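You operate a simulated robot arm through the tools that you are given. There is no shell and no other tool. Be economical: measure what you need, move in short steps, check, and stop when the job is done.

Carry out the task below with a simulated robot arm. There is one attempt and no reset: what you move stays moved.

TASK
Stand the small tin from the worktop at the east end beside the square tin. It goes on the side that lies toward x -0.7, y -0.7 (a direction in the base frame), with about 3 cm between them.

It is judged by the outcome, as a careful person would: the job done as asked, and still so three seconds after it is handed in. It fails if anything else is knocked over, pushed out of place, dropped, spilled or broken.

THE ROBOT
A 7-joint arm with a two-finger parallel gripper, fixed in place. Base frame: the origin is at the foot of the arm, x ahead of it, y to its left, z up; the work surface is at about z = 0.92. Lengths are in m, angles in degrees, forces in N, time in s.
With the tool pointing down near the work surface it reaches from about 0.24 to 0.68 m from the base axis. Its first joint turns from -66.0 to 66.0 degrees. Payload 2.4 kg.
Tool frame: the origin (TCP) lies between the finger pads and is the grasp point; the fingertips stand 0.03 m ahead of it; z points along the fingers, y is the line along which they close. The gripper opens to 0.094 m. The fingers are 0.028 m wide and 0.01 m thick; the gripper's body (0.05 by 0.096 m) begins 0.055 m behind the TCP.
Orientation is told as [roll, pitch, yaw] about the base's x, y, z axes, in that order, counted from this pose: with the fingers straight down and closing along the base's y, the tool's x points along the base's -x, its y along +y and its z along -z.

THE INTERFACE
- The arm moves only by the tool move_arm. Its argument "plan" is text: rows parted by semicolons, each of 7 numbers parted by spaces: the shift along the tool's x, y, z in m, then the turn, a rotation vector about the tool's x, y, z in degrees, then the gripper command, from -1 (shut) to 1 (fully open), values between in proportion. In form: x y z wx wy wz claw; .... A call has 1 to 12 rows; each row shifts and turns the commanded pose from where the row before left it, along the tool's axes as they then stand. A row lasts 0.2 s, in which the tool goes at most 0.05 m and 8.6 degrees; a call with a longer step from one row to the next is refused whole, and so is a gripper value outside its range. A pose out of reach is approached as far as the arm can. The call stops where the force on the tool passes 40 N (or 10 N more than at its start, if that is more) or the arm is blocked; 0.2 s more then pass. The fingers move at their own pace (about 0.153 m/s each) and stop on an object; they squeeze with about 32 N. The grip force told is the motor's: it shows also when the fingers shut on nothing. Time passes only in rows, and 0.2 s behind the last, so rows that do not move let the fingers close. It gives the time, the measured TCP pose, the force on the tool (base axes), the opening and the grip force at its end, in the units of the frame above (readings bear some noise).
- Cameras (640 x 400 px; columns grow to the right, rows downward): "scene" is fixed at [0.0451, 0.4759, 1.4574]; the picture's right is [-0.69, -0.72, 0.00], its down [-0.33, 0.31, -0.89] and it looks along [0.64, -0.61, -0.46] (base axes); focal length 321 px, centre (320, 200). "wrist" rides on the gripper at [-0.037, 0, -0.058] in the tool frame; the picture's right is [0.00, -1.00, 0.00], its down [0.97, 0.00, -0.24] and it looks along [0.24, 0.00, 0.97] (tool axes); focal length 218 px, centre (320, 200).
- capture(camera): a new picture of that camera. No time passes.
- measure_at(camera, pixels): for up to 12 pixels [column, row] of the newest picture of that camera ("zoom" is the newest enlarged one), the place [x, y, z] in the base frame of the surface seen there, good to about 0.002 m. No time passes.
- zoom(camera, box): a new picture of the part [left, top, right, bottom] of that camera's present view, enlarged. No time passes.
- hand_in(): hands the job in; it is judged then, once.

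Work in short steps. Measure before you move; look again where a grasp or a placing could have gone wrong, and mend it. You have 60 turns and 20 pictures in all, the two below and enlarged ones among them. Open the gripper and draw the arm clear of the work before you hand the job in, unless the task says otherwise; then end with one line.

The tools are called after ">>>" as name(argument=value, ...) on one line, values as JSON. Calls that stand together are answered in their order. move_arm: Moves the arm, as the interface text tells. Its arguments: {"type":"object","properties":{"plan":{"type":"string"}},"required":["plan"]} The other tools are called the same way: capture (camera) takes a picture; measure_at (camera, pixels) gives the place of the surface under pixels of a picture; zoom (camera, box) takes an enlarged picture of a part of a camera's view; hand_in () hands the job in.

At the start:

```text
time: 0.0
tool_pos: [0.3145, -0.1834, 1.143]
orientation: [0.1, 0.1, 0.0]
ft_force: [0.1, -0.1, -0.3]
gripper_width: 0.0941
finger_force: 0.0
```

scene: 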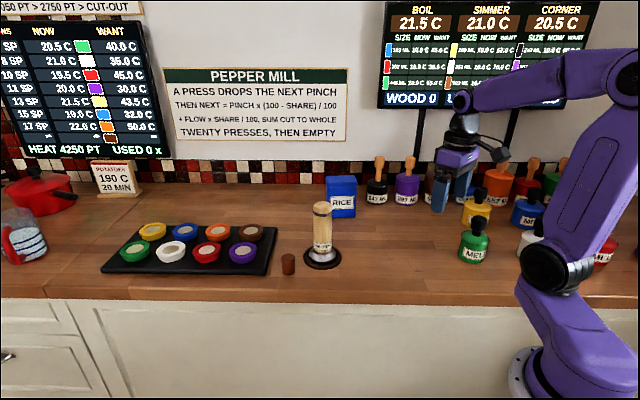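
wrist: 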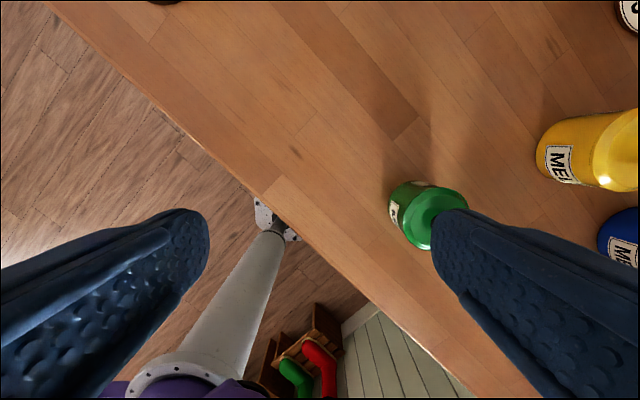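

The scene shows a blue RICE box at (341,197), a small brown item at (288,264), and coloured pots at right. I zoom to identify the tins.

>>> zoom(camera="scene", box=[270, 140, 430, 290])

>>> zoom(camera="scene", box=[420, 130, 640, 290])

>>> zoom(camera="scene", box=[0, 140, 280, 290])

```text
2.67 times, centred on (350, 215) of scene
```

zoom: 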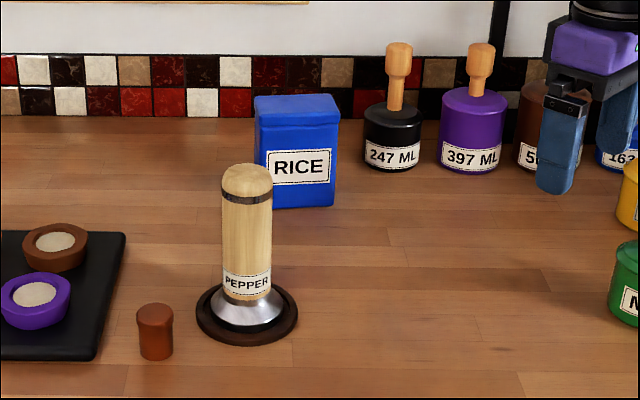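

```text
2.50 times, centred on (530, 210) of scene
```

zoom: 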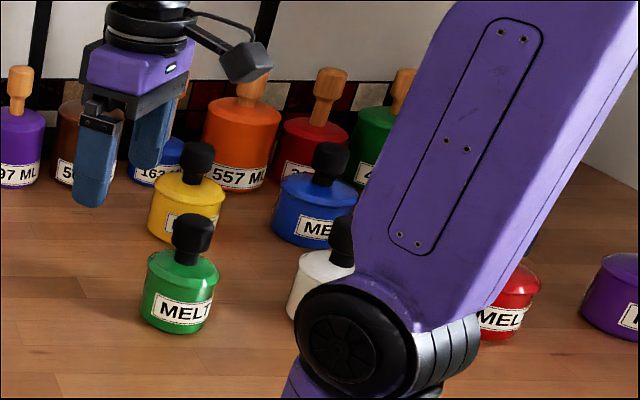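

```text
2.29 times, centred on (140, 215) of scene
```

zoom: 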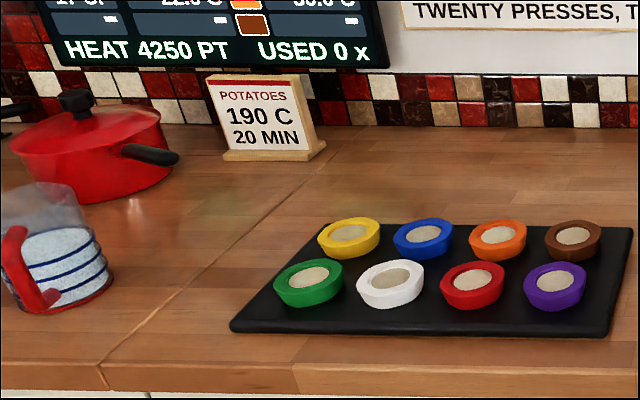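

I measure the candidates, including the items by the right end that the arm partly hides.

>>> measure_at(camera="scene", pixels=[[288, 257], [288, 270], [341, 180], [341, 212], [376, 200], [475, 250], [606, 258], [636, 258], [30, 240], [115, 180], [100, 265], [406, 198]])

>>> measure_at(camera="wrist", pixels=[[165, 2], [630, 20], [600, 160], [430, 220], [300, 370], [400, 300], [470, 360], [320, 355]])

```text
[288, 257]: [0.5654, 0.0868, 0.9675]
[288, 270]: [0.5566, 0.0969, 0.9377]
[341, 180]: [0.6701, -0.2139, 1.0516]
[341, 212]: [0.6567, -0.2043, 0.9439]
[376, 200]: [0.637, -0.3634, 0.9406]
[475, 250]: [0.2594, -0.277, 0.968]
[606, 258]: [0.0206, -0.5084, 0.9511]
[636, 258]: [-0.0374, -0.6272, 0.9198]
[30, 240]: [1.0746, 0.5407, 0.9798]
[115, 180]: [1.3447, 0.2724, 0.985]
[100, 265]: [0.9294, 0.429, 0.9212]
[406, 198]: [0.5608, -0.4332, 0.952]
```

```text
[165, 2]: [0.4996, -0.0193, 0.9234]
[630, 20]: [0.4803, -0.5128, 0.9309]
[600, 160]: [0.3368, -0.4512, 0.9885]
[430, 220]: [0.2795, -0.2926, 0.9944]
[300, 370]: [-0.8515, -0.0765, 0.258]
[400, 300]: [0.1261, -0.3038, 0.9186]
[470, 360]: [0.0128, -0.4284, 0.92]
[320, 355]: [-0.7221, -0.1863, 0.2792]
```

The small brown tin-like object is at about (0.56, 0.09), and RICE is at about (0.66, -0.21). I swing the arm left at height to uncover the right end and check for other tins.

>>> move_arm(plan="0 0.045 0 0 0 0 1; 0 0.045 0 0 0 0 1; 0 0.045 0 0 0 0 1; -0.02 0.045 0 0 0 0 1; -0.03 0.04 0 0 0 0 1; -0.03 0.03 0 0 0 0 1; -0.03 0.02 0 0 0 0 1; 0 0 0 0 0 0 1")

>>> capture(camera="scene")

>>> capture(camera="wrist")

```text
time: 1.8
tool_pos: [0.4259, 0.0869, 1.1436]
orientation: [0.0, 0.0, -0.1]
ft_force: [-0.3, 0.0, 0.6]
gripper_width: 0.094
finger_force: 0.0
```

```text
14 pictures are left
```

scene: 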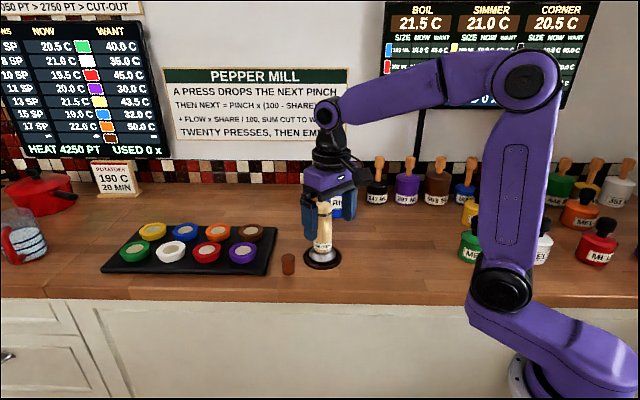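

```text
13 pictures are left
```

wrist: 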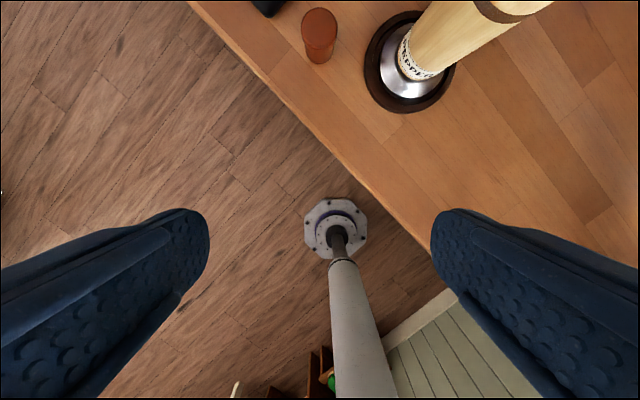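

Only knob- and handle-topped pots show on the right. I check that end once enlarged, and measure the brown tin, the mill and RICE.

>>> zoom(camera="scene", box=[360, 140, 640, 290])

>>> zoom(camera="scene", box=[260, 235, 320, 285])

>>> measure_at(camera="wrist", pixels=[[319, 10], [319, 28], [304, 27], [334, 27], [319, 60], [366, 60], [390, 105], [265, 10]])

```text
2.29 times, centred on (500, 215) of scene
```

zoom: 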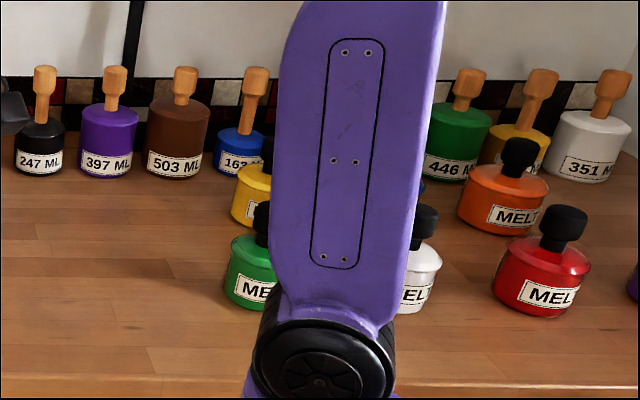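

```text
8.00 times, centred on (290, 260) of scene
```

zoom: 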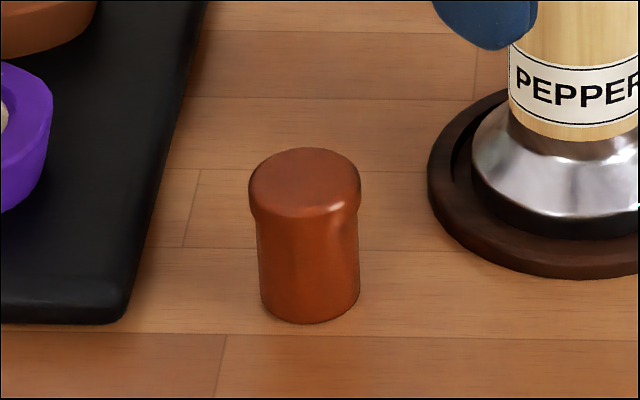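

```text
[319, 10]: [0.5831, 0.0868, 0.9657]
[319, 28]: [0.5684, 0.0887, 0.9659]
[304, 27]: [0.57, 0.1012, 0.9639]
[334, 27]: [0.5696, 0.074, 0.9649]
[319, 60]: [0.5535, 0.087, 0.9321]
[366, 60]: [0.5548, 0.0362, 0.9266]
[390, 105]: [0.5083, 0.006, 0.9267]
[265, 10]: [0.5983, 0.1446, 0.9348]
```

The brown tin stands at (0.568, 0.088), about 0.03 across, with its top at 0.966. RICE blocks the camera side of the hand, so I want the camera facing away from it, at yaw about -135. I test that turn here at height.

>>> move_arm(plan="0 0 0 0 0 8.5 1; 0 0 0 0 0 8.5 1; 0 0 0 0 0 8.5 1; 0 0 0 0 0 8.5 1; 0 0 0 0 0 8.5 1; 0 0 0 0 0 8.5 1; 0 0 0 0 0 8.5 1; 0 0 0 0 0 8.5 1; 0 0 0 0 0 8.5 1; 0 0 0 0 0 8.5 1; 0 0 0 0 0 8.5 1; 0 0 0 0 0 0 1")

```text
time: 4.4
tool_pos: [0.4236, 0.0868, 1.1433]
orientation: [0.0, 0.0, -93.6]
ft_force: [0.2, 0.4, -0.6]
gripper_width: 0.094
finger_force: 0.1
```

>>> move_arm(plan="0 0 0 0 0 8.5 1; 0 0 0 0 0 8.5 1; 0 0 0 0 0 8.5 1; 0 0 0 0 0 8.5 1; 0 0 0 0 0 7.4 1; 0 0 0 0 0 0 1")

```text
time: 5.8
tool_pos: [0.4232, 0.0871, 1.1441]
orientation: [0.0, 0.0, -135.0]
ft_force: [-0.9, -0.2, 0.5]
gripper_width: 0.0942
finger_force: 0.0
```

The turn works. Now I move over the tin at height, with the gripper part-open to about 6 cm, then look.

>>> move_arm(plan="0.0258 0.0255 0 0 0 0 0.4; 0.0258 0.0255 0 0 0 0 0.4; 0.0258 0.0255 0 0 0 0 0.4; 0.0258 0.0255 0 0 0 0 0.4; 0 0 0 0 0 0 0.4; 0 0 0.04 0 0 0 0.4; 0 0 0 0 0 0 0.4")

>>> capture(camera="scene")

>>> capture(camera="wrist")

```text
time: 7.4
tool_pos: [0.57, 0.0881, 1.1017]
orientation: [0.0, 0.1, -134.9]
ft_force: [-0.2, 0.2, -0.5]
gripper_width: 0.0656
finger_force: 0.1
```

```text
10 pictures are left
```

scene: 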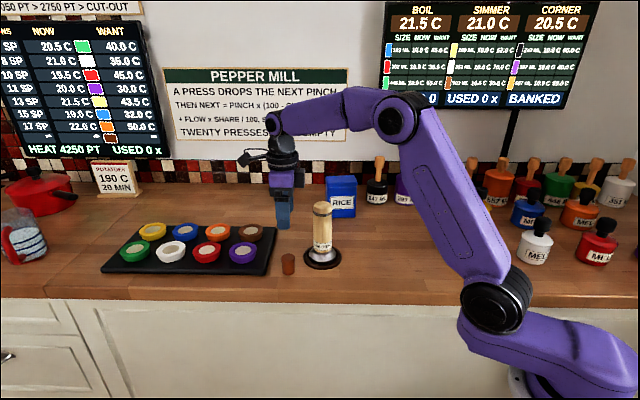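

```text
9 pictures are left
```

wrist: 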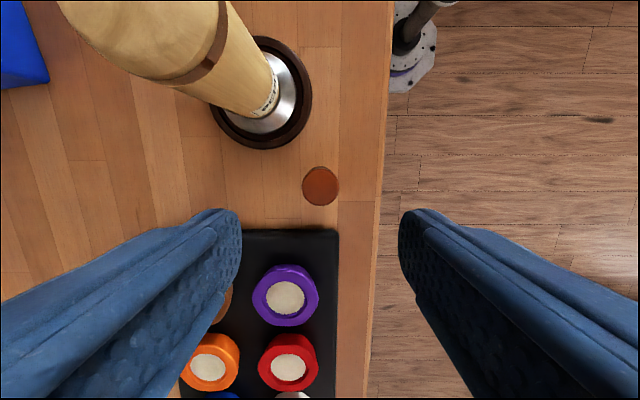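

The tin sits centred between the fingers at (320,186). A dark bracket sticks out on the tool's +x side (250,157), so I measure its height along with the RICE geometry, the 247 pot and the mill.

>>> zoom(camera="scene", box=[230, 110, 420, 230])

```text
3.33 times, centred on (325, 170) of scene
```

zoom: 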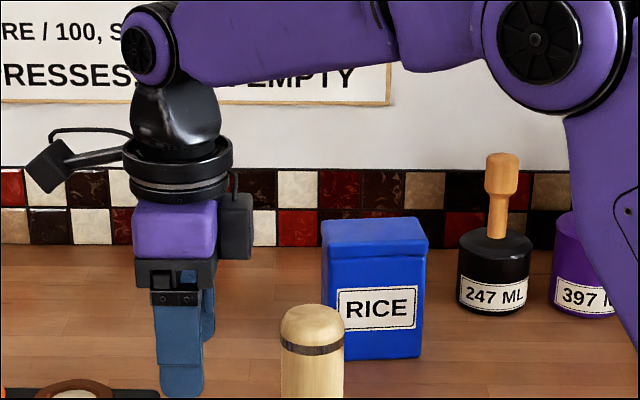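

>>> measure_at(camera="zoom", pixels=[[48, 188], [35, 170], [240, 250], [325, 225], [412, 222], [328, 260], [420, 262], [419, 350], [330, 352], [465, 260], [500, 165], [312, 315]])

>>> measure_at(camera="zoom", pixels=[[180, 385], [375, 355], [494, 245], [520, 270], [462, 300], [425, 240], [493, 310], [340, 222], [400, 222], [527, 255], [250, 225], [424, 300]])

```text
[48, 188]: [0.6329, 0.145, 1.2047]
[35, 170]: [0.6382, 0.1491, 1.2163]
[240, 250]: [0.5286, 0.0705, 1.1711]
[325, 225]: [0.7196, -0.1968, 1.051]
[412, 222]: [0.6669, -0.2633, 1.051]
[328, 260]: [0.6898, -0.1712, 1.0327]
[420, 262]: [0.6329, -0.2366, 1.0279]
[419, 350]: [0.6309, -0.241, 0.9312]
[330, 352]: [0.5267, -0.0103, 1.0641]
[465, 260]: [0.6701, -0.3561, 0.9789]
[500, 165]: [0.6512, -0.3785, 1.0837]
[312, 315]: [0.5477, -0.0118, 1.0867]
```

```text
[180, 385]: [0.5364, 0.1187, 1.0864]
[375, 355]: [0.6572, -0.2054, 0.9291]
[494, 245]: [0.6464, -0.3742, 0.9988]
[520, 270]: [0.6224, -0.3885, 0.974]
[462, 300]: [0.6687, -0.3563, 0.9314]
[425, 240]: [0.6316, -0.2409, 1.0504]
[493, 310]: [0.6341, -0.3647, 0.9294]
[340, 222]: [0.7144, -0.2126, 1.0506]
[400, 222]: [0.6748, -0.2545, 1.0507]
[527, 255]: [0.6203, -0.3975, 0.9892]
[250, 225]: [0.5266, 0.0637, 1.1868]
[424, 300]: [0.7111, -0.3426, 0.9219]
```

Tool at (0.570, 0.088); RICE is 0.09 by 0.045 with top 1.051 and right-face centre at about (0.648, -0.2535). The bracket sits about 0.10 above the TCP, so I grasp high on the tin (TCP 0.975) to clear RICE later. Target centre is (0.6135, -0.2825).

>>> move_arm(plan="-0.001 -0.001 0.032 0 0 0 0.4; 0 0 0.032 0 0 0 0.4; 0 0 0.032 0 0 0 0.4; 0 0 0.03 0 0 0 0.4; 0 0 0 0 0 0 0.4; 0 0 0 0 0 0 -1; 0 0 0 0 0 0 -1; 0 0 0 0 0 0 -1")

```text
time: 9.2
tool_pos: [0.5699, 0.0873, 0.9756]
orientation: [0.0, 0.1, -134.9]
ft_force: [-0.2, 0.4, 0.2]
gripper_width: 0.032
finger_force: 31.8
```

The grip holds at 0.032 m wide. I lift straight up.

>>> move_arm(plan="0 0 -0.02 0 0 0 -1; 0 0 -0.04 0 0 0 -1; 0 0 -0.045 0 0 0 -1; 0 0 -0.045 0 0 0 -1; 0 0 -0.045 0 0 0 -1; 0 0 0 0 0 0 -1")

>>> capture(camera="wrist")

```text
time: 10.6
tool_pos: [0.5684, 0.0866, 1.1723]
orientation: [0.0, 0.0, -134.9]
ft_force: [-0.1, 0.0, 0.6]
gripper_width: 0.0
finger_force: 32.0
```

```text
7 pictures are left
```

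wrist: 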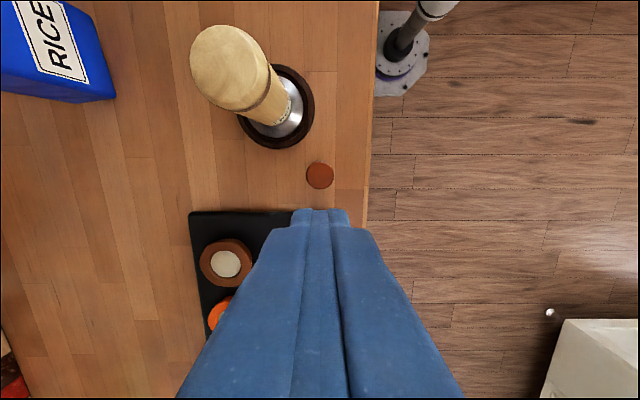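

The fingers slipped off and the tin still stands at (320,175). I measure it again.

>>> measure_at(camera="wrist", pixels=[[320, 175], [308, 175], [332, 175], [320, 164], [320, 185], [280, 235], [300, 130]])

>>> zoom(camera="wrist", box=[280, 150, 360, 200])

```text
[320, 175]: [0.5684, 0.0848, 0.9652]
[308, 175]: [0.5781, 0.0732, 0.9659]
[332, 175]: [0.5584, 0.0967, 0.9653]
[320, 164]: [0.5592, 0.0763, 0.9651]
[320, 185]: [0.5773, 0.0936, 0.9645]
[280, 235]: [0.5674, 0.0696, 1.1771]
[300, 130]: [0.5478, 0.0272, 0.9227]
```

```text
8.00 times, centred on (320, 175) of wrist
```

zoom: 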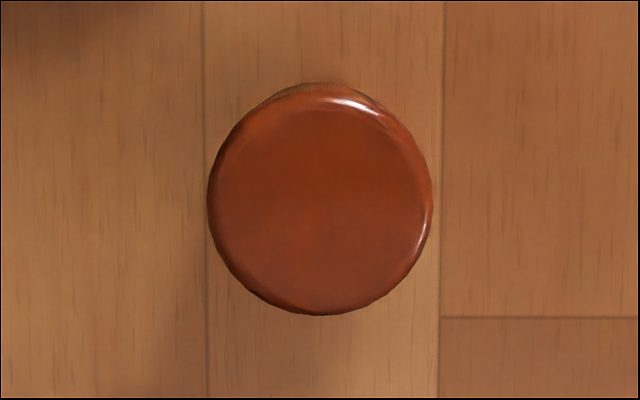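

The tin is unmoved at (0.568, 0.085), 0.032 across, so only the tapered tips had held it. I'll grasp lower with the tool tilted 10° about the closing axis, which also lifts the bracket clear of RICE. First I tilt, descend to TCP 0.96 and close.

>>> move_arm(plan="-0.001 0.0008 0 0 5 0 0.4; 0 0 0 0 5 0 0.4; 0 0 0 0 0 0 0.4; -0.00736 0 0.04175 0 0 0 0.4; -0.00736 0 0.04175 0 0 0 0.4; -0.00736 0 0.04175 0 0 0 0.4; -0.00736 0 0.04175 0 0 0 0.4; 0 0 0 0 0 0 0.4")

```text
time: 12.4
tool_pos: [0.5667, 0.0872, 1.003]
orientation: [-0.1, 10.1, -134.9]
ft_force: [-0.1, 0.4, -0.1]
gripper_width: 0.0657
finger_force: 0.1
```

>>> move_arm(plan="-0.004 0.0023 0.0213 0 0 0 0.4; -0.0037 0 0.021 0 0 0 0.4; 0 0 0 0 0 0 0.4; 0 0 0 0 0 0 -1; 0 0 0 0 0 0 -1; 0 0 0 0 0 0 -1; 0 0 0 0 0 0 -1")

```text
time: 14.0
tool_pos: [0.5672, 0.0854, 0.9607]
orientation: [-0.1, 9.9, -134.9]
ft_force: [-0.2, -0.2, -0.3]
gripper_width: 0.032
finger_force: 31.7
```

Gripped again at 0.032 m. I lift slowly by 2.5 cm and check.

>>> move_arm(plan="0.0009 0 -0.0049 0 0 0 -1; 0.0017 0 -0.0099 0 0 0 -1; 0.0017 0 -0.0099 0 0 0 -1; 0 0 0 0 0 0 -1")

```text
time: 15.0
tool_pos: [0.5691, 0.0856, 0.9835]
orientation: [0.0, 10.0, -135.0]
ft_force: [-0.5, 0.3, -0.3]
gripper_width: 0.032
finger_force: 32.0
```

>>> move_arm(plan="0.0017 0 -0.0099 0 0 0 -1; 0.0017 0 -0.0099 0 0 0 -1; 0.0017 0 -0.0099 0 0 0 -1; 0 0 0 0 0 0 -1; 0 0 0 0 0 0 -1")

>>> capture(camera="wrist")

```text
time: 16.2
tool_pos: [0.5686, 0.0858, 1.0156]
orientation: [0.0, 10.1, -134.9]
ft_force: [0.2, -0.2, -0.1]
gripper_width: 0.0322
finger_force: 31.7
```

```text
5 pictures are left
```

wrist: 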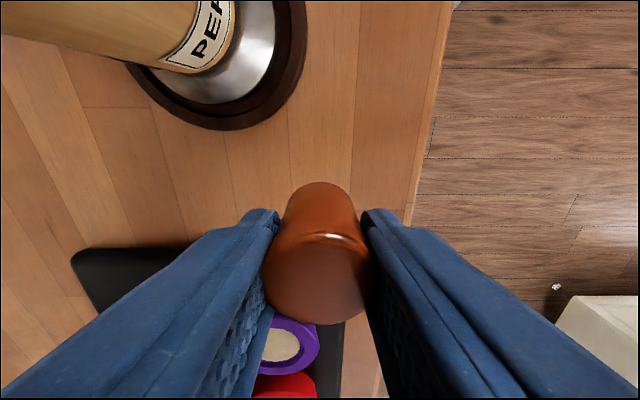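

The tin is held, with its top at about (320,270). I measure the top face to see whether it is level and how deep it sits.

>>> measure_at(camera="wrist", pixels=[[290, 275], [345, 275], [318, 250], [318, 315], [318, 280], [318, 200], [318, 225]])

```text
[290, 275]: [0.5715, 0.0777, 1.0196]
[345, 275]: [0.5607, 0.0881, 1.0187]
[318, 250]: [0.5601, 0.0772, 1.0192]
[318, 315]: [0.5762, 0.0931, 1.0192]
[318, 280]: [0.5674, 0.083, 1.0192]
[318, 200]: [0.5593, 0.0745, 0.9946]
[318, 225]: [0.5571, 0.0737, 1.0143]
```

The top is level and held as grasped. I lift to 1.17 to clear the mill (1.09), then traverse to over the target.

>>> move_arm(plan="0.0068 0 -0.0382 0 0 0 -1; 0.0068 0 -0.0382 0 0 0 -1; 0.0068 0 -0.0382 0 0 0 -1; 0.0068 0 -0.0382 0 0 0 -1; 0 0 0 0 0 0 -1")

>>> move_arm(plan="-0.0112 0.0146 -0.00197 0 0 0 -1; -0.02238 0.02921 -0.00394 0 0 0 -1; -0.02238 0.02921 -0.00394 0 0 0 -1; -0.02238 0.02921 -0.00394 0 0 0 -1; -0.02238 0.02921 -0.00394 0 0 0 -1; -0.02238 0.02921 -0.00394 0 0 0 -1; -0.02238 0.02921 -0.00394 0 0 0 -1; -0.02238 0.02921 -0.00394 0 0 0 -1; -0.02238 0.02921 -0.00394 0 0 0 -1; -0.02238 0.02921 -0.00394 0 0 0 -1; -0.0112 0.0146 -0.00197 0 0 0 -1; 0 0 0 0 0 0 -1")

>>> capture(camera="scene")

```text
time: 17.4
tool_pos: [0.5679, 0.084, 1.1712]
orientation: [0.0, 9.9, -134.9]
ft_force: [-0.4, 0.4, -0.7]
gripper_width: 0.0322
finger_force: 31.2
```

```text
time: 20.0
tool_pos: [0.6027, -0.2567, 1.1651]
orientation: [0.0, 10.0, -134.9]
ft_force: [0.5, -0.6, -0.2]
gripper_width: 0.032
finger_force: 31.8
out of reach, approached as far as the arm can: row 10, 11
```

```text
4 pictures are left
```

scene: 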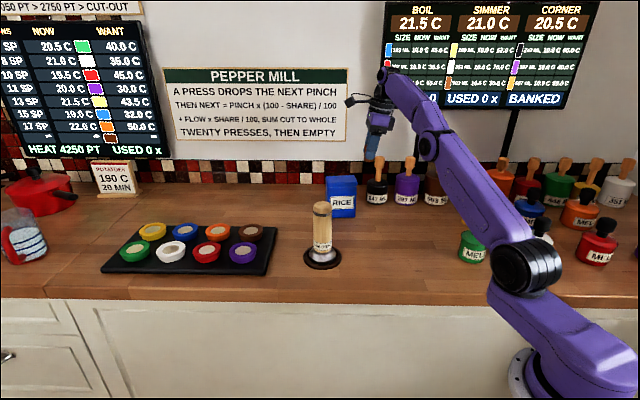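

The target is out of reach at this height (stopped at 0.603, -0.257). I lower 5 cm, still above RICE's top, and see how close it gets.

>>> move_arm(plan="-0.0043 0 0.0246 0 0 0 -1; -0.0043 0 0.0246 0 0 0 -1; 0 0 0 0 0 0 -1")

```text
time: 20.8
tool_pos: [0.6021, -0.257, 1.1152]
orientation: [-0.1, 10.0, -134.8]
ft_force: [0.0, 1.5, -0.5]
gripper_width: 0.032
finger_force: 31.9
```

>>> move_arm(plan="-0.0042 0.013 -0.0007 0 0 0 -1; -0.0042 0.0131 -0.0008 0 0 0 -1; 0 0 0 0 0 0 -1")

```text
time: 21.6
tool_pos: [0.6103, -0.2794, 1.117]
orientation: [0.0, 10.0, -134.9]
ft_force: [0.3, 0.3, 0.1]
gripper_width: 0.0321
finger_force: 31.8
out of reach, approached as far as the arm can: row 2
```

TCP (0.610, -0.279) puts the tin about 3 cm off RICE's face. I descend vertically to about 1 cm above the worktop, nudging the last few mm.

>>> move_arm(plan="-0.0059 0 0.0335 0 0 0 -1; -0.0059 0 0.0335 0 0 0 -1; 0 0 0 0 0 0 -1")

>>> move_arm(plan="-0.0047 0.003 0.0266 0 0 0 -1; -0.0047 0 0.0266 0 0 0 -1; -0.0026 0 0.015 0 0 0 -1; 0 0 0 0 0 0 -1")

>>> zoom(camera="scene", box=[290, 120, 450, 230])

```text
time: 22.4
tool_pos: [0.61, -0.2789, 1.047]
orientation: [0.0, 10.0, -134.9]
ft_force: [0.7, 0.5, -0.5]
gripper_width: 0.0323
finger_force: 31.8
```

```text
time: 23.4
tool_pos: [0.613, -0.2813, 0.9786]
orientation: [-0.1, 10.0, -135.0]
ft_force: [0.2, -0.2, -1.0]
gripper_width: 0.0321
finger_force: 31.4
```

```text
3.64 times, centred on (370, 175) of scene
```

zoom: 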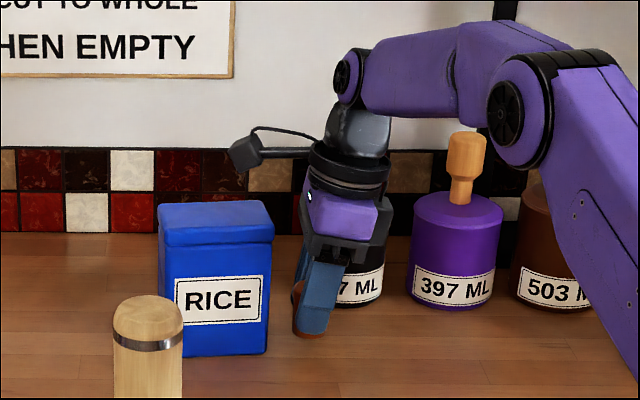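

The bracket is clear above RICE and the tin hangs just right of it. I check the gap by measurement.

>>> measure_at(camera="zoom", pixels=[[296, 300], [300, 290], [298, 310], [265, 345], [269, 260], [250, 168], [320, 325]])

```text
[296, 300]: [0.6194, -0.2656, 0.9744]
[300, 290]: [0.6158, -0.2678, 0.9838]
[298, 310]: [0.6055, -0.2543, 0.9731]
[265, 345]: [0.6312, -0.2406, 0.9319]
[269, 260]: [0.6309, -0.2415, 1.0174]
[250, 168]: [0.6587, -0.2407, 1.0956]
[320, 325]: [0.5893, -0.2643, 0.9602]
```

The gap is about 2.8–3.0 cm, which is good. I lower gently onto the worktop.

>>> move_arm(plan="-0.0025 0 0.008 0 0 0 -1; -0.0009 0 0.005 0 0 0 -1; -0.0004 0 0.0025 0 0 0 -1; 0 0 0 0 0 0 -1")

```text
time: 24.4
tool_pos: [0.6109, -0.2814, 0.9612]
orientation: [0.1, 9.9, -134.9]
ft_force: [0.3, 0.5, 0.5]
gripper_width: 0.0319
finger_force: 31.7
```

>>> move_arm(plan="-0.0002 0 0.001 0 0 0 -1; -0.0002 0 0.001 0 0 0 -1; 0 0 0 0 0 0 -1")

```text
time: 25.2
tool_pos: [0.6112, -0.2817, 0.9599]
orientation: [0.2, 10.0, -134.9]
ft_force: [-1.4, 0.1, 7.6]
gripper_width: 0.0319
finger_force: 31.8
```

Contact shows at 7.6 N. I open partway, then back off along the tool axis, up and away from RICE.

>>> move_arm(plan="0 0 0 0 0 0 -0.2; 0 0 0 0 0 0 0.2; 0 0 0 0 0 0 0.2; 0 0 -0.02 0 0 0 0.2; 0 0 -0.03 0 0 0 0.2; 0 0 -0.04 0 0 0 0.2; 0 0 -0.04 0 0 0 0.2; 0 0 0 0 0 0 0.2")

```text
time: 27.0
tool_pos: [0.5979, -0.2973, 1.0893]
orientation: [0.0, 10.0, -134.9]
ft_force: [-0.3, 0.4, -0.2]
gripper_width: 0.0564
finger_force: 0.0
```

Released. I raise the arm and pull it back from the work, then look.

>>> move_arm(plan="0 0 -0.03 0 0 0 0.2; 0 -0.03 -0.02 0 0 0 0.2; 0 -0.04 0 0 0 0 0.2; 0 -0.04 0 0 0 0 0.2; 0 -0.04 0 0 0 0 0.2; 0 -0.04 0 0 0 0 0.2; 0 0 0 0 0 0 0.2")

>>> zoom(camera="scene", box=[290, 120, 450, 230])

```text
time: 28.6
tool_pos: [0.4531, -0.1701, 1.1388]
orientation: [-0.1, 10.0, -134.9]
ft_force: [0.1, 0.7, -0.3]
gripper_width: 0.0567
finger_force: 0.0
```

```text
3.64 times, centred on (370, 175) of scene
```

zoom: 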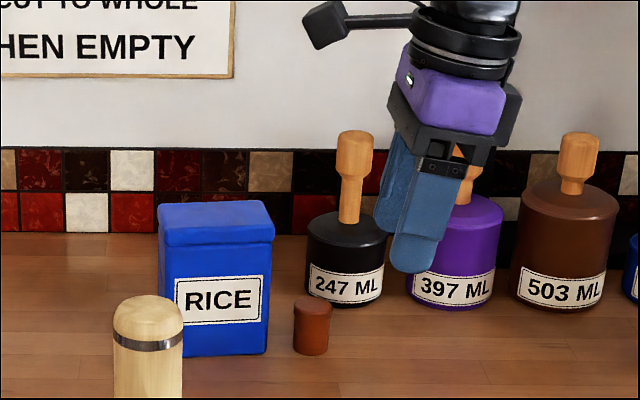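

>>> measure_at(camera="zoom", pixels=[[312, 303], [294, 306], [330, 306], [296, 340], [266, 345], [312, 345], [312, 298]])

```text
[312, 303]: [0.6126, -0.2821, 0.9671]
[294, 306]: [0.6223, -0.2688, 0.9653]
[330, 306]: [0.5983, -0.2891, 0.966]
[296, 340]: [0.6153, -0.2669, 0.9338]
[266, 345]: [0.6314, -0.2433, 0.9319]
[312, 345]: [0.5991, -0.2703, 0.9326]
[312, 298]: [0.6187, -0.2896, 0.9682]
```

The tin stands upright at about (0.611, -0.281), roughly 3 cm from RICE's right face. RICE and the pots are where they were, and the arm is clear, so I hand in.

>>> hand_in()

```text
The job is handed in.
```

I stood the small brown tin upright beside the square RICE tin, on the side toward x -0.7, y -0.7, with a gap of about 3 cm. Nothing else was moved, and the job is handed in. I took the brown tin as the one you meant because it was the only plain small tin in view; I couldn't confirm which end is east.
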